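You operate a simulated robot arm through the tools that you are given. There is no shell and no other tool. Be economical: measure what you need, move in short steps, check, and stop when the job is done.

The job below is to be done with a simulated robot arm. You get a single attempt, and the scene is never put back.

TASK
Put one of the folder blocks from the test table top on top of the cream coarse filter.
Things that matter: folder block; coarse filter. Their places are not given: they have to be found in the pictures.

The check looks at the end state, three seconds after you hand in, the way a careful person would. Anything else that was tipped, shoved, dropped, spilled or broken makes it a failure.

THE ROBOT
A 6-joint arm with a two-finger parallel gripper, fixed in place. Base frame: the origin is at the foot of the arm, x ahead of it, y to its left, z up; the work surface is at about z = 0. Readings come in m, degrees, newtons and seconds.
With the tool pointing down near the work surface it reaches from about 0.18 to 0.46 m from the base axis. Its first joint turns from -70.0 to 70.0 degrees. Payload 1.9 kg.
Tool frame: the origin (TCP) lies between the finger pads and is the grasp point; the fingertips stand 0.023 m ahead of it; z points along the fingers, y is the line along which they close. The gripper opens to 0.094 m. The fingers are 0.038 m wide and 0.01 m thick; the gripper's body (0.054 by 0.096 m) begins 0.039 m behind the TCP.
Orientation is that of the tool frame in the base frame, as [roll, pitch, yaw] about the fixed x, y, z axes, in that order (R = Rz(yaw) Ry(pitch) Rx(roll)). With the fingers straight down and closing along the base's y, the tool's x points along the base's -x, its y along +y and its z along -z.

THE INTERFACE
- The arm moves only by the tool play_rows. Its argument "moves" is a list of rows, each an object (a shift or turn left out is 0, a gripper value left out holds the last) with "translation": the shift along the tool's x, y, z in m, a list of three; "delta_rot": the turn, a rotation vector about the tool's x, y, z in degrees, a list of three. In form: [{"translation": [x, y, z], "delta_rot": [wx, wy, wz]}, ...]. A call has 1 to 8 rows; each row is the pose to reach, as a shift and turn from the pose commanded when the call began, along the tool's axes at that moment. "hand" is the closure, from 0 (fully open) to 1 (shut), set as the call begins (left out, the last holds). Rows are played at 5 a second. More than 0.05 m and 8.6 degrees between two rows, or a gripper value outside its range, and nothing of the call is played. A pose out of reach is approached as far as the arm can. The call stops where the force on the tool passes 40 N (or 10 N more than at its start, if that is more) or the arm is blocked; 0.2 s more then pass. Each finger travels about 0.108 m/s and halts on what it meets, pressing with about 39 N; the grip force reading is that of the motor and also rises with nothing between the fingers. The clock runs only during rows and for 0.2 s after the last one: add rows that repeat a pose to give the fingers time. It gives the time, the measured TCP pose, the force on the tool (base axes), the opening and the grip force at its end, in the units of the frame above (readings bear some noise).
- Cameras (640 x 400 px; columns grow to the right, rows downward): "scene" is fixed at [0.0681, 0.3215, 0.4349]; the picture's right is [-0.66, -0.75, 0.00], its down [-0.35, 0.30, -0.89] and it looks along [0.67, -0.58, -0.46] (base axes); focal length 214 px, centre (320, 200). "wrist" rides on the gripper at [-0.039, 0, -0.044] in the tool frame; the picture's right is [0.00, -1.00, 0.00], its down [0.97, 0.00, -0.24] and it looks along [0.24, 0.00, 0.97] (tool axes); focal length 218 px, centre (320, 200).
- grab_frame(camera): a new picture of that camera. It takes no simulated time.
- point_at(camera, pixels): for up to 12 pixels [column, row] of the newest picture of that camera ("zoom" is the newest enlarged one), the place [x, y, z] in the base frame of the surface seen there, good to about 0.002 m. It takes no simulated time.
- zoom(camera, box): a new picture of the part [left, top, right, bottom] of that camera's present view, enlarged. It takes no simulated time.
- sign_off(): hands the job in; it is judged then, once.

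Work in short steps. Measure before you move; look again where a grasp or a placing could have gone wrong, and mend it. You have 60 turns and 20 pictures in all, those below and enlarged ones among them. Open the gripper and draw the arm clear of the work before you hand the job in, unless the task says otherwise; then end with one line.

The tools are called after "Emit:" as name(argument=value, ...) on one line, values as JSON. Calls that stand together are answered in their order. play_rows: Moves the arm, as the interface text tells. Its arguments: {"type":"object","properties":{"moves":{"type":"array"},"hand":{"type":"number"}},"required":["moves"]} The other tools are called the same way: grab_frame (camera) takes a picture; point_at (camera, pixels) gives the place of the surface under pixels of a picture; zoom (camera, box) takes an enlarged picture of a part of a camera's view; sign_off () hands the job in.

At the start:

```text
t: 0.0
eef_pos: [0.1923, 0.2574, 0.3411]
tool_rot: [180.0, 0.0, -180.0]
contact_force: [0.6, -0.7, -0.6]
gripper_width: 0.094
grasp_force: 0.1
```

scene: 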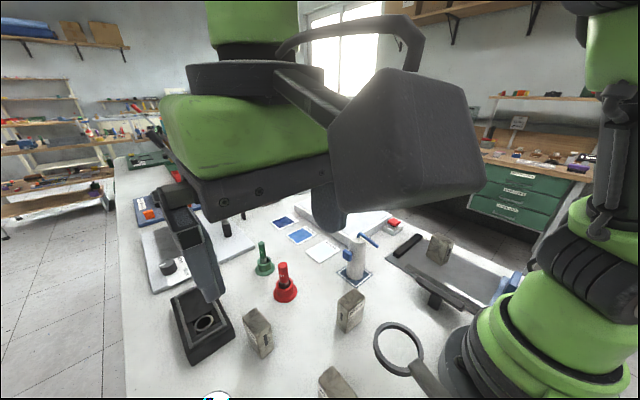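
wrist: 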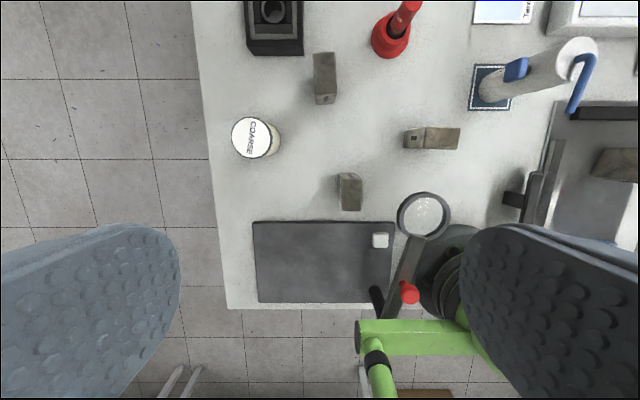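

The wrist view shows the COARSE filter at about (255,137) and folder blocks at (325,78), (432,138) and (349,191). I'll enlarge that part and measure these points.

Emit:
zoom(camera="wrist", box=[210, 40, 370, 220])

Emit:
point_at(camera="wrist", pixels=[[252, 137], [236, 137], [268, 137], [252, 121], [252, 153], [325, 75], [325, 98], [349, 180], [349, 200], [415, 138], [445, 138], [300, 180]])

```text
2.22 times, centred on (290, 130) of wrist
```

zoom: 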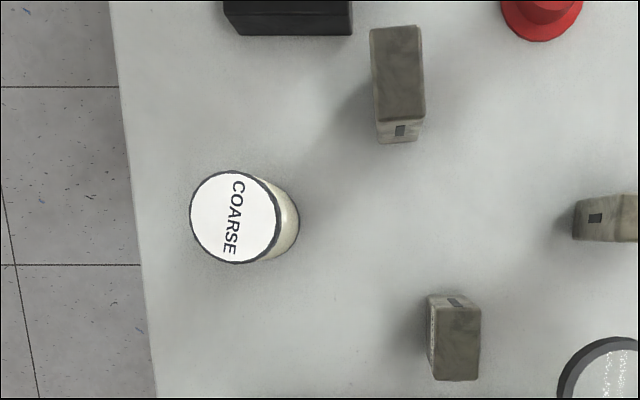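

```text
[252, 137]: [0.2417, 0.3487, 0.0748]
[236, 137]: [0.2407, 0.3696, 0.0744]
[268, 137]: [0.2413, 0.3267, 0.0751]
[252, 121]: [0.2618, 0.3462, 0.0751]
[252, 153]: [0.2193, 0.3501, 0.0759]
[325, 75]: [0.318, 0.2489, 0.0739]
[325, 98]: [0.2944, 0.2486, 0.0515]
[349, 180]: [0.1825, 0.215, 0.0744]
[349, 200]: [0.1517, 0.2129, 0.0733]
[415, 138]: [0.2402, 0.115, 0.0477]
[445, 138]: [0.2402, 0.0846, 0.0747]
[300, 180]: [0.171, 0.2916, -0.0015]
```

The filter top is at z≈0.075, with its centre near (0.241, 0.348). I'll measure the edges of the block at the top of the enlarged picture, and the filter rim.

Emit:
point_at(camera="zoom", pixels=[[375, 32], [417, 30], [374, 75], [398, 75], [421, 75], [378, 117], [421, 115], [398, 28], [398, 118], [193, 215], [278, 218], [236, 173]])

Emit:
point_at(camera="wrist", pixels=[[325, 101], [325, 110], [275, 45], [300, 45], [390, 48]])

```text
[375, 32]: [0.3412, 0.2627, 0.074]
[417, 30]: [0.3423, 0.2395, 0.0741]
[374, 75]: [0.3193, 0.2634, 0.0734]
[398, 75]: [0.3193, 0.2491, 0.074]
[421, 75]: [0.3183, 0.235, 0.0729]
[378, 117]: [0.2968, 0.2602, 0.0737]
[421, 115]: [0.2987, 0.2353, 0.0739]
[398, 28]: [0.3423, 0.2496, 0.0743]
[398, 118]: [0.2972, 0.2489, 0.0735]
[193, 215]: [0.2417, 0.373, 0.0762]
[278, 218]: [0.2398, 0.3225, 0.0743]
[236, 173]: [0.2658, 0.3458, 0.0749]
```

```text
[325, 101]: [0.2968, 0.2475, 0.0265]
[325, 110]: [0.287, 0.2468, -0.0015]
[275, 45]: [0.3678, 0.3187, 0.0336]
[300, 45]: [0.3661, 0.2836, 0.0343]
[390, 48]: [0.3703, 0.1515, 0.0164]
```

The block is about 0.05 (x) × 0.03 (y) × 0.075 m, centred near (0.320, 0.249) and turned about +4°. I'll move above it at z≈0.18 with the gripper open.

Emit:
play_rows(hand=0, moves=[{"translation": [-0.03, -0.002, 0.03], "delta_rot": [0, 0, -2]}, {"translation": [-0.06, -0.004, 0.06], "delta_rot": [0, 0, -4]}, {"translation": [-0.09, -0.006, 0.09], "delta_rot": [0, 0, -4]}, {"translation": [-0.115, -0.008, 0.125], "delta_rot": [0, 0, -4]}, {"translation": [-0.128, -0.0084, 0.16], "delta_rot": [0, 0, -4]}, {"translation": [-0.128, -0.0084, 0.16], "delta_rot": [0, 0, -4]}])

Emit:
grab_frame(camera="wrist")

```text
t: 1.4
eef_pos: [0.3199, 0.2482, 0.1787]
tool_rot: [-180.0, 0.0, -176.0]
contact_force: [-0.3, -0.2, -0.1]
gripper_width: 0.0939
grasp_force: 0.1
```

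```text
16 pictures are left
```

wrist: 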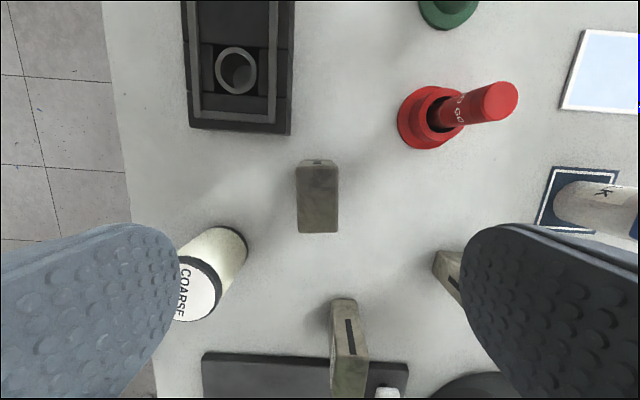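

The block at (317,197) now looks square to the gripper. I'll check its top corners and the gap to the dark box.

Emit:
point_at(camera="wrist", pixels=[[299, 172], [335, 172], [301, 229], [336, 229], [318, 200], [318, 170], [318, 231], [290, 131], [200, 124]])

```text
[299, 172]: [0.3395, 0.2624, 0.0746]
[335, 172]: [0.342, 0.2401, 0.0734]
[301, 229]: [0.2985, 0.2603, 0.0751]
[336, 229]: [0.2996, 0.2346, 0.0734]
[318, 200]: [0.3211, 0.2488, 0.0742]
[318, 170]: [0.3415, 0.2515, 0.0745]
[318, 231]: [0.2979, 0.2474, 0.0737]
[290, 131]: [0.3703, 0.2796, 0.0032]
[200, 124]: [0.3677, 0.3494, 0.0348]
```

The centre is (0.320, 0.249) and there is clearance all round. I'll descend to z≈0.048 with the gripper open.

Emit:
play_rows(moves=[{"translation": [0, 0.001, 0.035]}, {"translation": [0, 0.001, 0.07]}, {"translation": [0, 0.001, 0.1]}, {"translation": [0, 0.001, 0.12]}, {"translation": [0, 0.001, 0.131]}, {"translation": [0, 0.001, 0.131]}])

```text
t: 2.8
eef_pos: [0.3189, 0.249, 0.0485]
tool_rot: [-179.9, -0.1, -176.1]
contact_force: [0.2, -0.1, 0.4]
gripper_width: 0.0943
grasp_force: 0.1
```

The descent was free of contact. I'll close on the block.

Emit:
play_rows(hand=1, moves=[{"translation": [0, 0, 0]}, {"translation": [0, 0, 0]}, {"translation": [0, 0, 0]}, {"translation": [0, 0, 0]}, {"translation": [0, 0, 0]}])

```text
t: 4.0
eef_pos: [0.319, 0.2505, 0.0485]
tool_rot: [-180.0, -0.1, -176.0]
contact_force: [-0.1, 0.2, -1.0]
gripper_width: 0.0298
grasp_force: 38.9
```

The gripper holds at 0.030 m, matching the block's width. I'll lift straight up by 0.13 m.

Emit:
play_rows(moves=[{"translation": [0, 0, -0.01]}, {"translation": [0, 0, -0.035]}, {"translation": [0, 0, -0.065]}, {"translation": [0, 0, -0.095]}, {"translation": [0, 0, -0.12]}, {"translation": [0, 0, -0.13]}, {"translation": [0, 0, -0.13]}])

Emit:
grab_frame(camera="wrist")

```text
t: 5.6
eef_pos: [0.3198, 0.2496, 0.1794]
tool_rot: [-179.9, 0.0, -175.9]
contact_force: [-0.4, 0.3, -2.5]
gripper_width: 0.0298
grasp_force: 39.2
```

```text
15 pictures are left
```

wrist: 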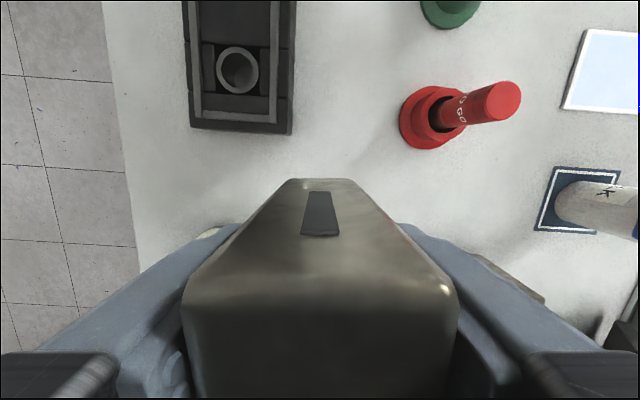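

The block is held square and its bottom is at about z 0.13. I'll move across to above the filter centre at (0.240, 0.3475), which in tool axes is [0.073, 0.103].

Emit:
play_rows(moves=[{"translation": [0.01, 0.014, 0]}, {"translation": [0.024, 0.034, 0]}, {"translation": [0.038, 0.054, 0]}, {"translation": [0.052, 0.074, 0]}, {"translation": [0.065, 0.092, 0]}, {"translation": [0.073, 0.1033, 0]}, {"translation": [0.073, 0.1033, 0]}])

Emit:
grab_frame(camera="scene")

Emit:
grab_frame(camera="wrist")

```text
t: 7.2
eef_pos: [0.2375, 0.3482, 0.1779]
tool_rot: [180.0, 0.0, -176.1]
contact_force: [0.8, 0.2, -1.4]
gripper_width: 0.0296
grasp_force: 39.1
```

```text
14 pictures are left
```

scene: 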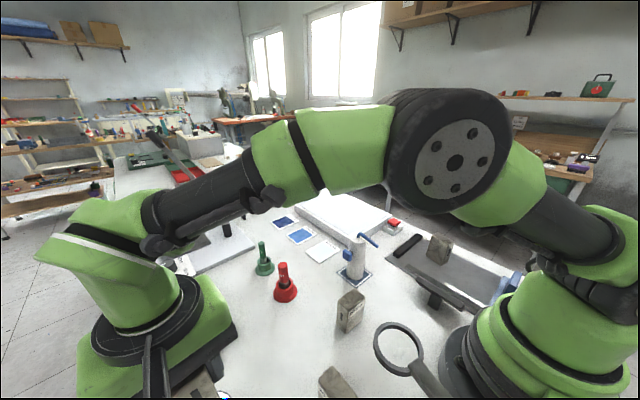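

```text
13 pictures are left
```

wrist: 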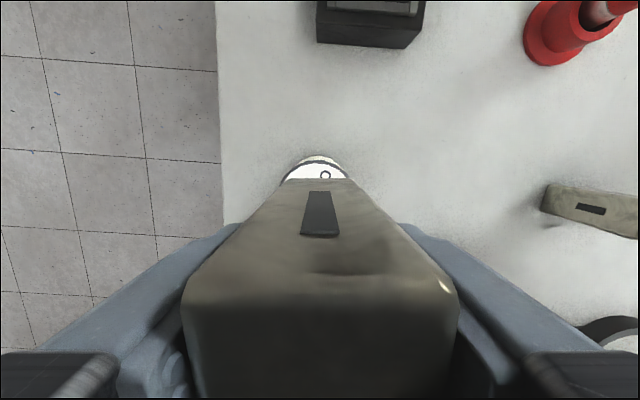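

The filter rim shows ahead of the block at (318,160). I'll measure it to check the alignment.

Emit:
point_at(camera="wrist", pixels=[[318, 166], [290, 176], [284, 182], [346, 176], [318, 178], [303, 182], [336, 182], [300, 168], [337, 168]])

```text
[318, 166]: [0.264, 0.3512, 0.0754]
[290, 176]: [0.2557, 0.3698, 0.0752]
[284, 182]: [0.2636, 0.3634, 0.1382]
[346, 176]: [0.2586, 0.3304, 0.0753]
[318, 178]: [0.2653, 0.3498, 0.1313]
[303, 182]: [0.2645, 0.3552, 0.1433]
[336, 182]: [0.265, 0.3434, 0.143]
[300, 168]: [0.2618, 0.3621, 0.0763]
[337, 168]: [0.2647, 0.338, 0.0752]
```

The block is centred on the filter to within about 2 mm, and roughly 0.054 m remains to go down. I'll descend 0.050 m first.

Emit:
play_rows(moves=[{"translation": [0, 0, 0.015]}, {"translation": [0, 0, 0.03]}, {"translation": [0, 0, 0.042]}, {"translation": [0, 0, 0.048]}, {"translation": [0, 0, 0.05]}, {"translation": [0, 0, 0.05]}])

```text
t: 8.6
eef_pos: [0.2383, 0.3469, 0.1274]
tool_rot: [-180.0, 0.0, -176.0]
contact_force: [-1.1, 0.1, -2.5]
gripper_width: 0.0298
grasp_force: 38.9
```

There is no contact yet at z 0.127. I'll creep down in 1 mm steps.

Emit:
play_rows(moves=[{"translation": [0, 0, 0.001]}, {"translation": [0, 0, 0.002]}, {"translation": [0, 0, 0.003]}, {"translation": [0, 0, 0.003]}])

```text
t: 9.6
eef_pos: [0.2394, 0.3469, 0.1251]
tool_rot: [179.9, 0.0, -176.0]
contact_force: [-0.4, 0.5, -2.6]
gripper_width: 0.0298
grasp_force: 39.5
```

Still no load (Fz −2.6 N). I'll take one more millimetre at a time.

Emit:
play_rows(moves=[{"translation": [0, 0, 0.001]}, {"translation": [0, 0, 0.001]}])

Emit:
zoom(camera="wrist", box=[240, 100, 400, 200])

```text
t: 10.2
eef_pos: [0.2396, 0.347, 0.1243]
tool_rot: [-180.0, 0.0, -176.0]
contact_force: [0.8, 0.4, -0.9]
gripper_width: 0.0302
grasp_force: 39.0
```

```text
4.00 times, centred on (320, 150) of wrist
```

zoom: 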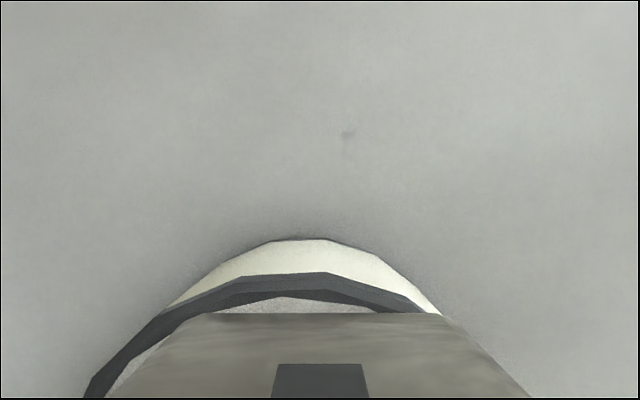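

Contact is barely starting, and the block seems 2 mm too far right of the rim. I'll measure both to correct it.

Emit:
point_at(camera="zoom", pixels=[[210, 325], [430, 325], [320, 320], [290, 284], [180, 315], [395, 300], [95, 390], [413, 306], [250, 289], [330, 285]])

```text
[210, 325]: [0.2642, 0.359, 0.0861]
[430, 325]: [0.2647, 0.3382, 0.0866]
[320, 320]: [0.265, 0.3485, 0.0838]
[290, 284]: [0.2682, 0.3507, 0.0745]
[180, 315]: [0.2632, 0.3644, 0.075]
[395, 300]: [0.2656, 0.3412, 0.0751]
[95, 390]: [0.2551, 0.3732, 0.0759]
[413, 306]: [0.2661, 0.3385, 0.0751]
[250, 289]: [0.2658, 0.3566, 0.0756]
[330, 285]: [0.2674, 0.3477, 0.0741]
```

Fitting the rim puts the filter centre at (0.2405, 0.3495), against (0.2397, 0.347) for the block. I'll lift 2 mm, shift by that difference and come down again.

Emit:
play_rows(moves=[{"translation": [0, 0, -0.003]}, {"translation": [-0.0012, 0.0025, -0.003]}, {"translation": [-0.0012, 0.0025, -0.003]}, {"translation": [-0.0012, 0.0025, -0.001]}, {"translation": [-0.0012, 0.0025, 0.0]}, {"translation": [-0.0012, 0.0025, 0.0005]}, {"translation": [-0.0012, 0.0025, 0.0005]}])

```text
t: 11.8
eef_pos: [0.239, 0.351, 0.1232]
tool_rot: [180.0, 0.0, -176.2]
contact_force: [-1.2, -0.3, 4.9]
gripper_width: 0.0298
grasp_force: 38.9
```

Fz rose by about 7 N, so the block is seated on the filter. I'll open the gripper.

Emit:
play_rows(hand=0, moves=[{"translation": [0, 0, 0]}, {"translation": [0, 0, 0]}, {"translation": [0, 0, 0]}, {"translation": [0, 0, 0]}])

Emit:
grab_frame(camera="wrist")

```text
t: 12.8
eef_pos: [0.2389, 0.3501, 0.1249]
tool_rot: [180.0, 0.0, -175.9]
contact_force: [0.0, -0.8, 0.1]
gripper_width: 0.0939
grasp_force: 0.1
```

```text
11 pictures are left
```

wrist: 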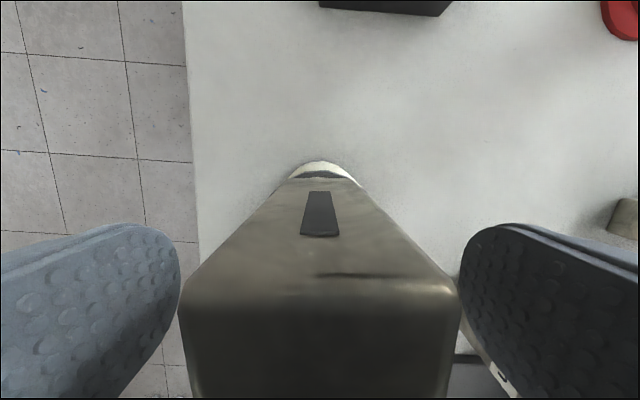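

The block stands free between the fingers and looks centred. I'll draw straight up.

Emit:
play_rows(moves=[{"translation": [0, 0, -0.015]}, {"translation": [0, 0, -0.04]}, {"translation": [0, 0, -0.075]}, {"translation": [0, 0, -0.11]}, {"translation": [0, 0, -0.14]}, {"translation": [0, 0, -0.14]}])

Emit:
grab_frame(camera="wrist")

```text
t: 14.2
eef_pos: [0.2393, 0.3502, 0.2644]
tool_rot: [179.9, 0.0, -176.1]
contact_force: [-0.4, -0.4, 0.2]
gripper_width: 0.0939
grasp_force: 0.0
```

```text
10 pictures are left
```

wrist: 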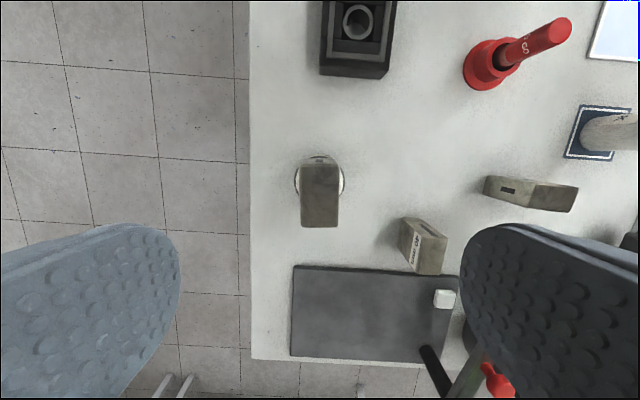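

The block stands on the filter at (320,190) and nothing else has moved. A last check that its top is level.

Emit:
point_at(camera="wrist", pixels=[[306, 172], [333, 172], [307, 220], [334, 220], [299, 175], [341, 180]])

```text
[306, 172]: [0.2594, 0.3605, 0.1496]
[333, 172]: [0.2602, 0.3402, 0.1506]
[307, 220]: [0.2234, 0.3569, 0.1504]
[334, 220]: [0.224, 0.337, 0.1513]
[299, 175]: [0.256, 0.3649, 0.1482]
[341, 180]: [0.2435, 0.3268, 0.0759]
```

The top is level at z≈0.150, which is the filter height plus the block height. The gripper is open and clear, so I'm handing in.

Emit:
sign_off()

```text
The job is handed in.
```

One folder block now stands upright on top of the cream coarse filter, its top level at z≈0.150 m; the arm is open and clear, and nothing else in view was disturbed.
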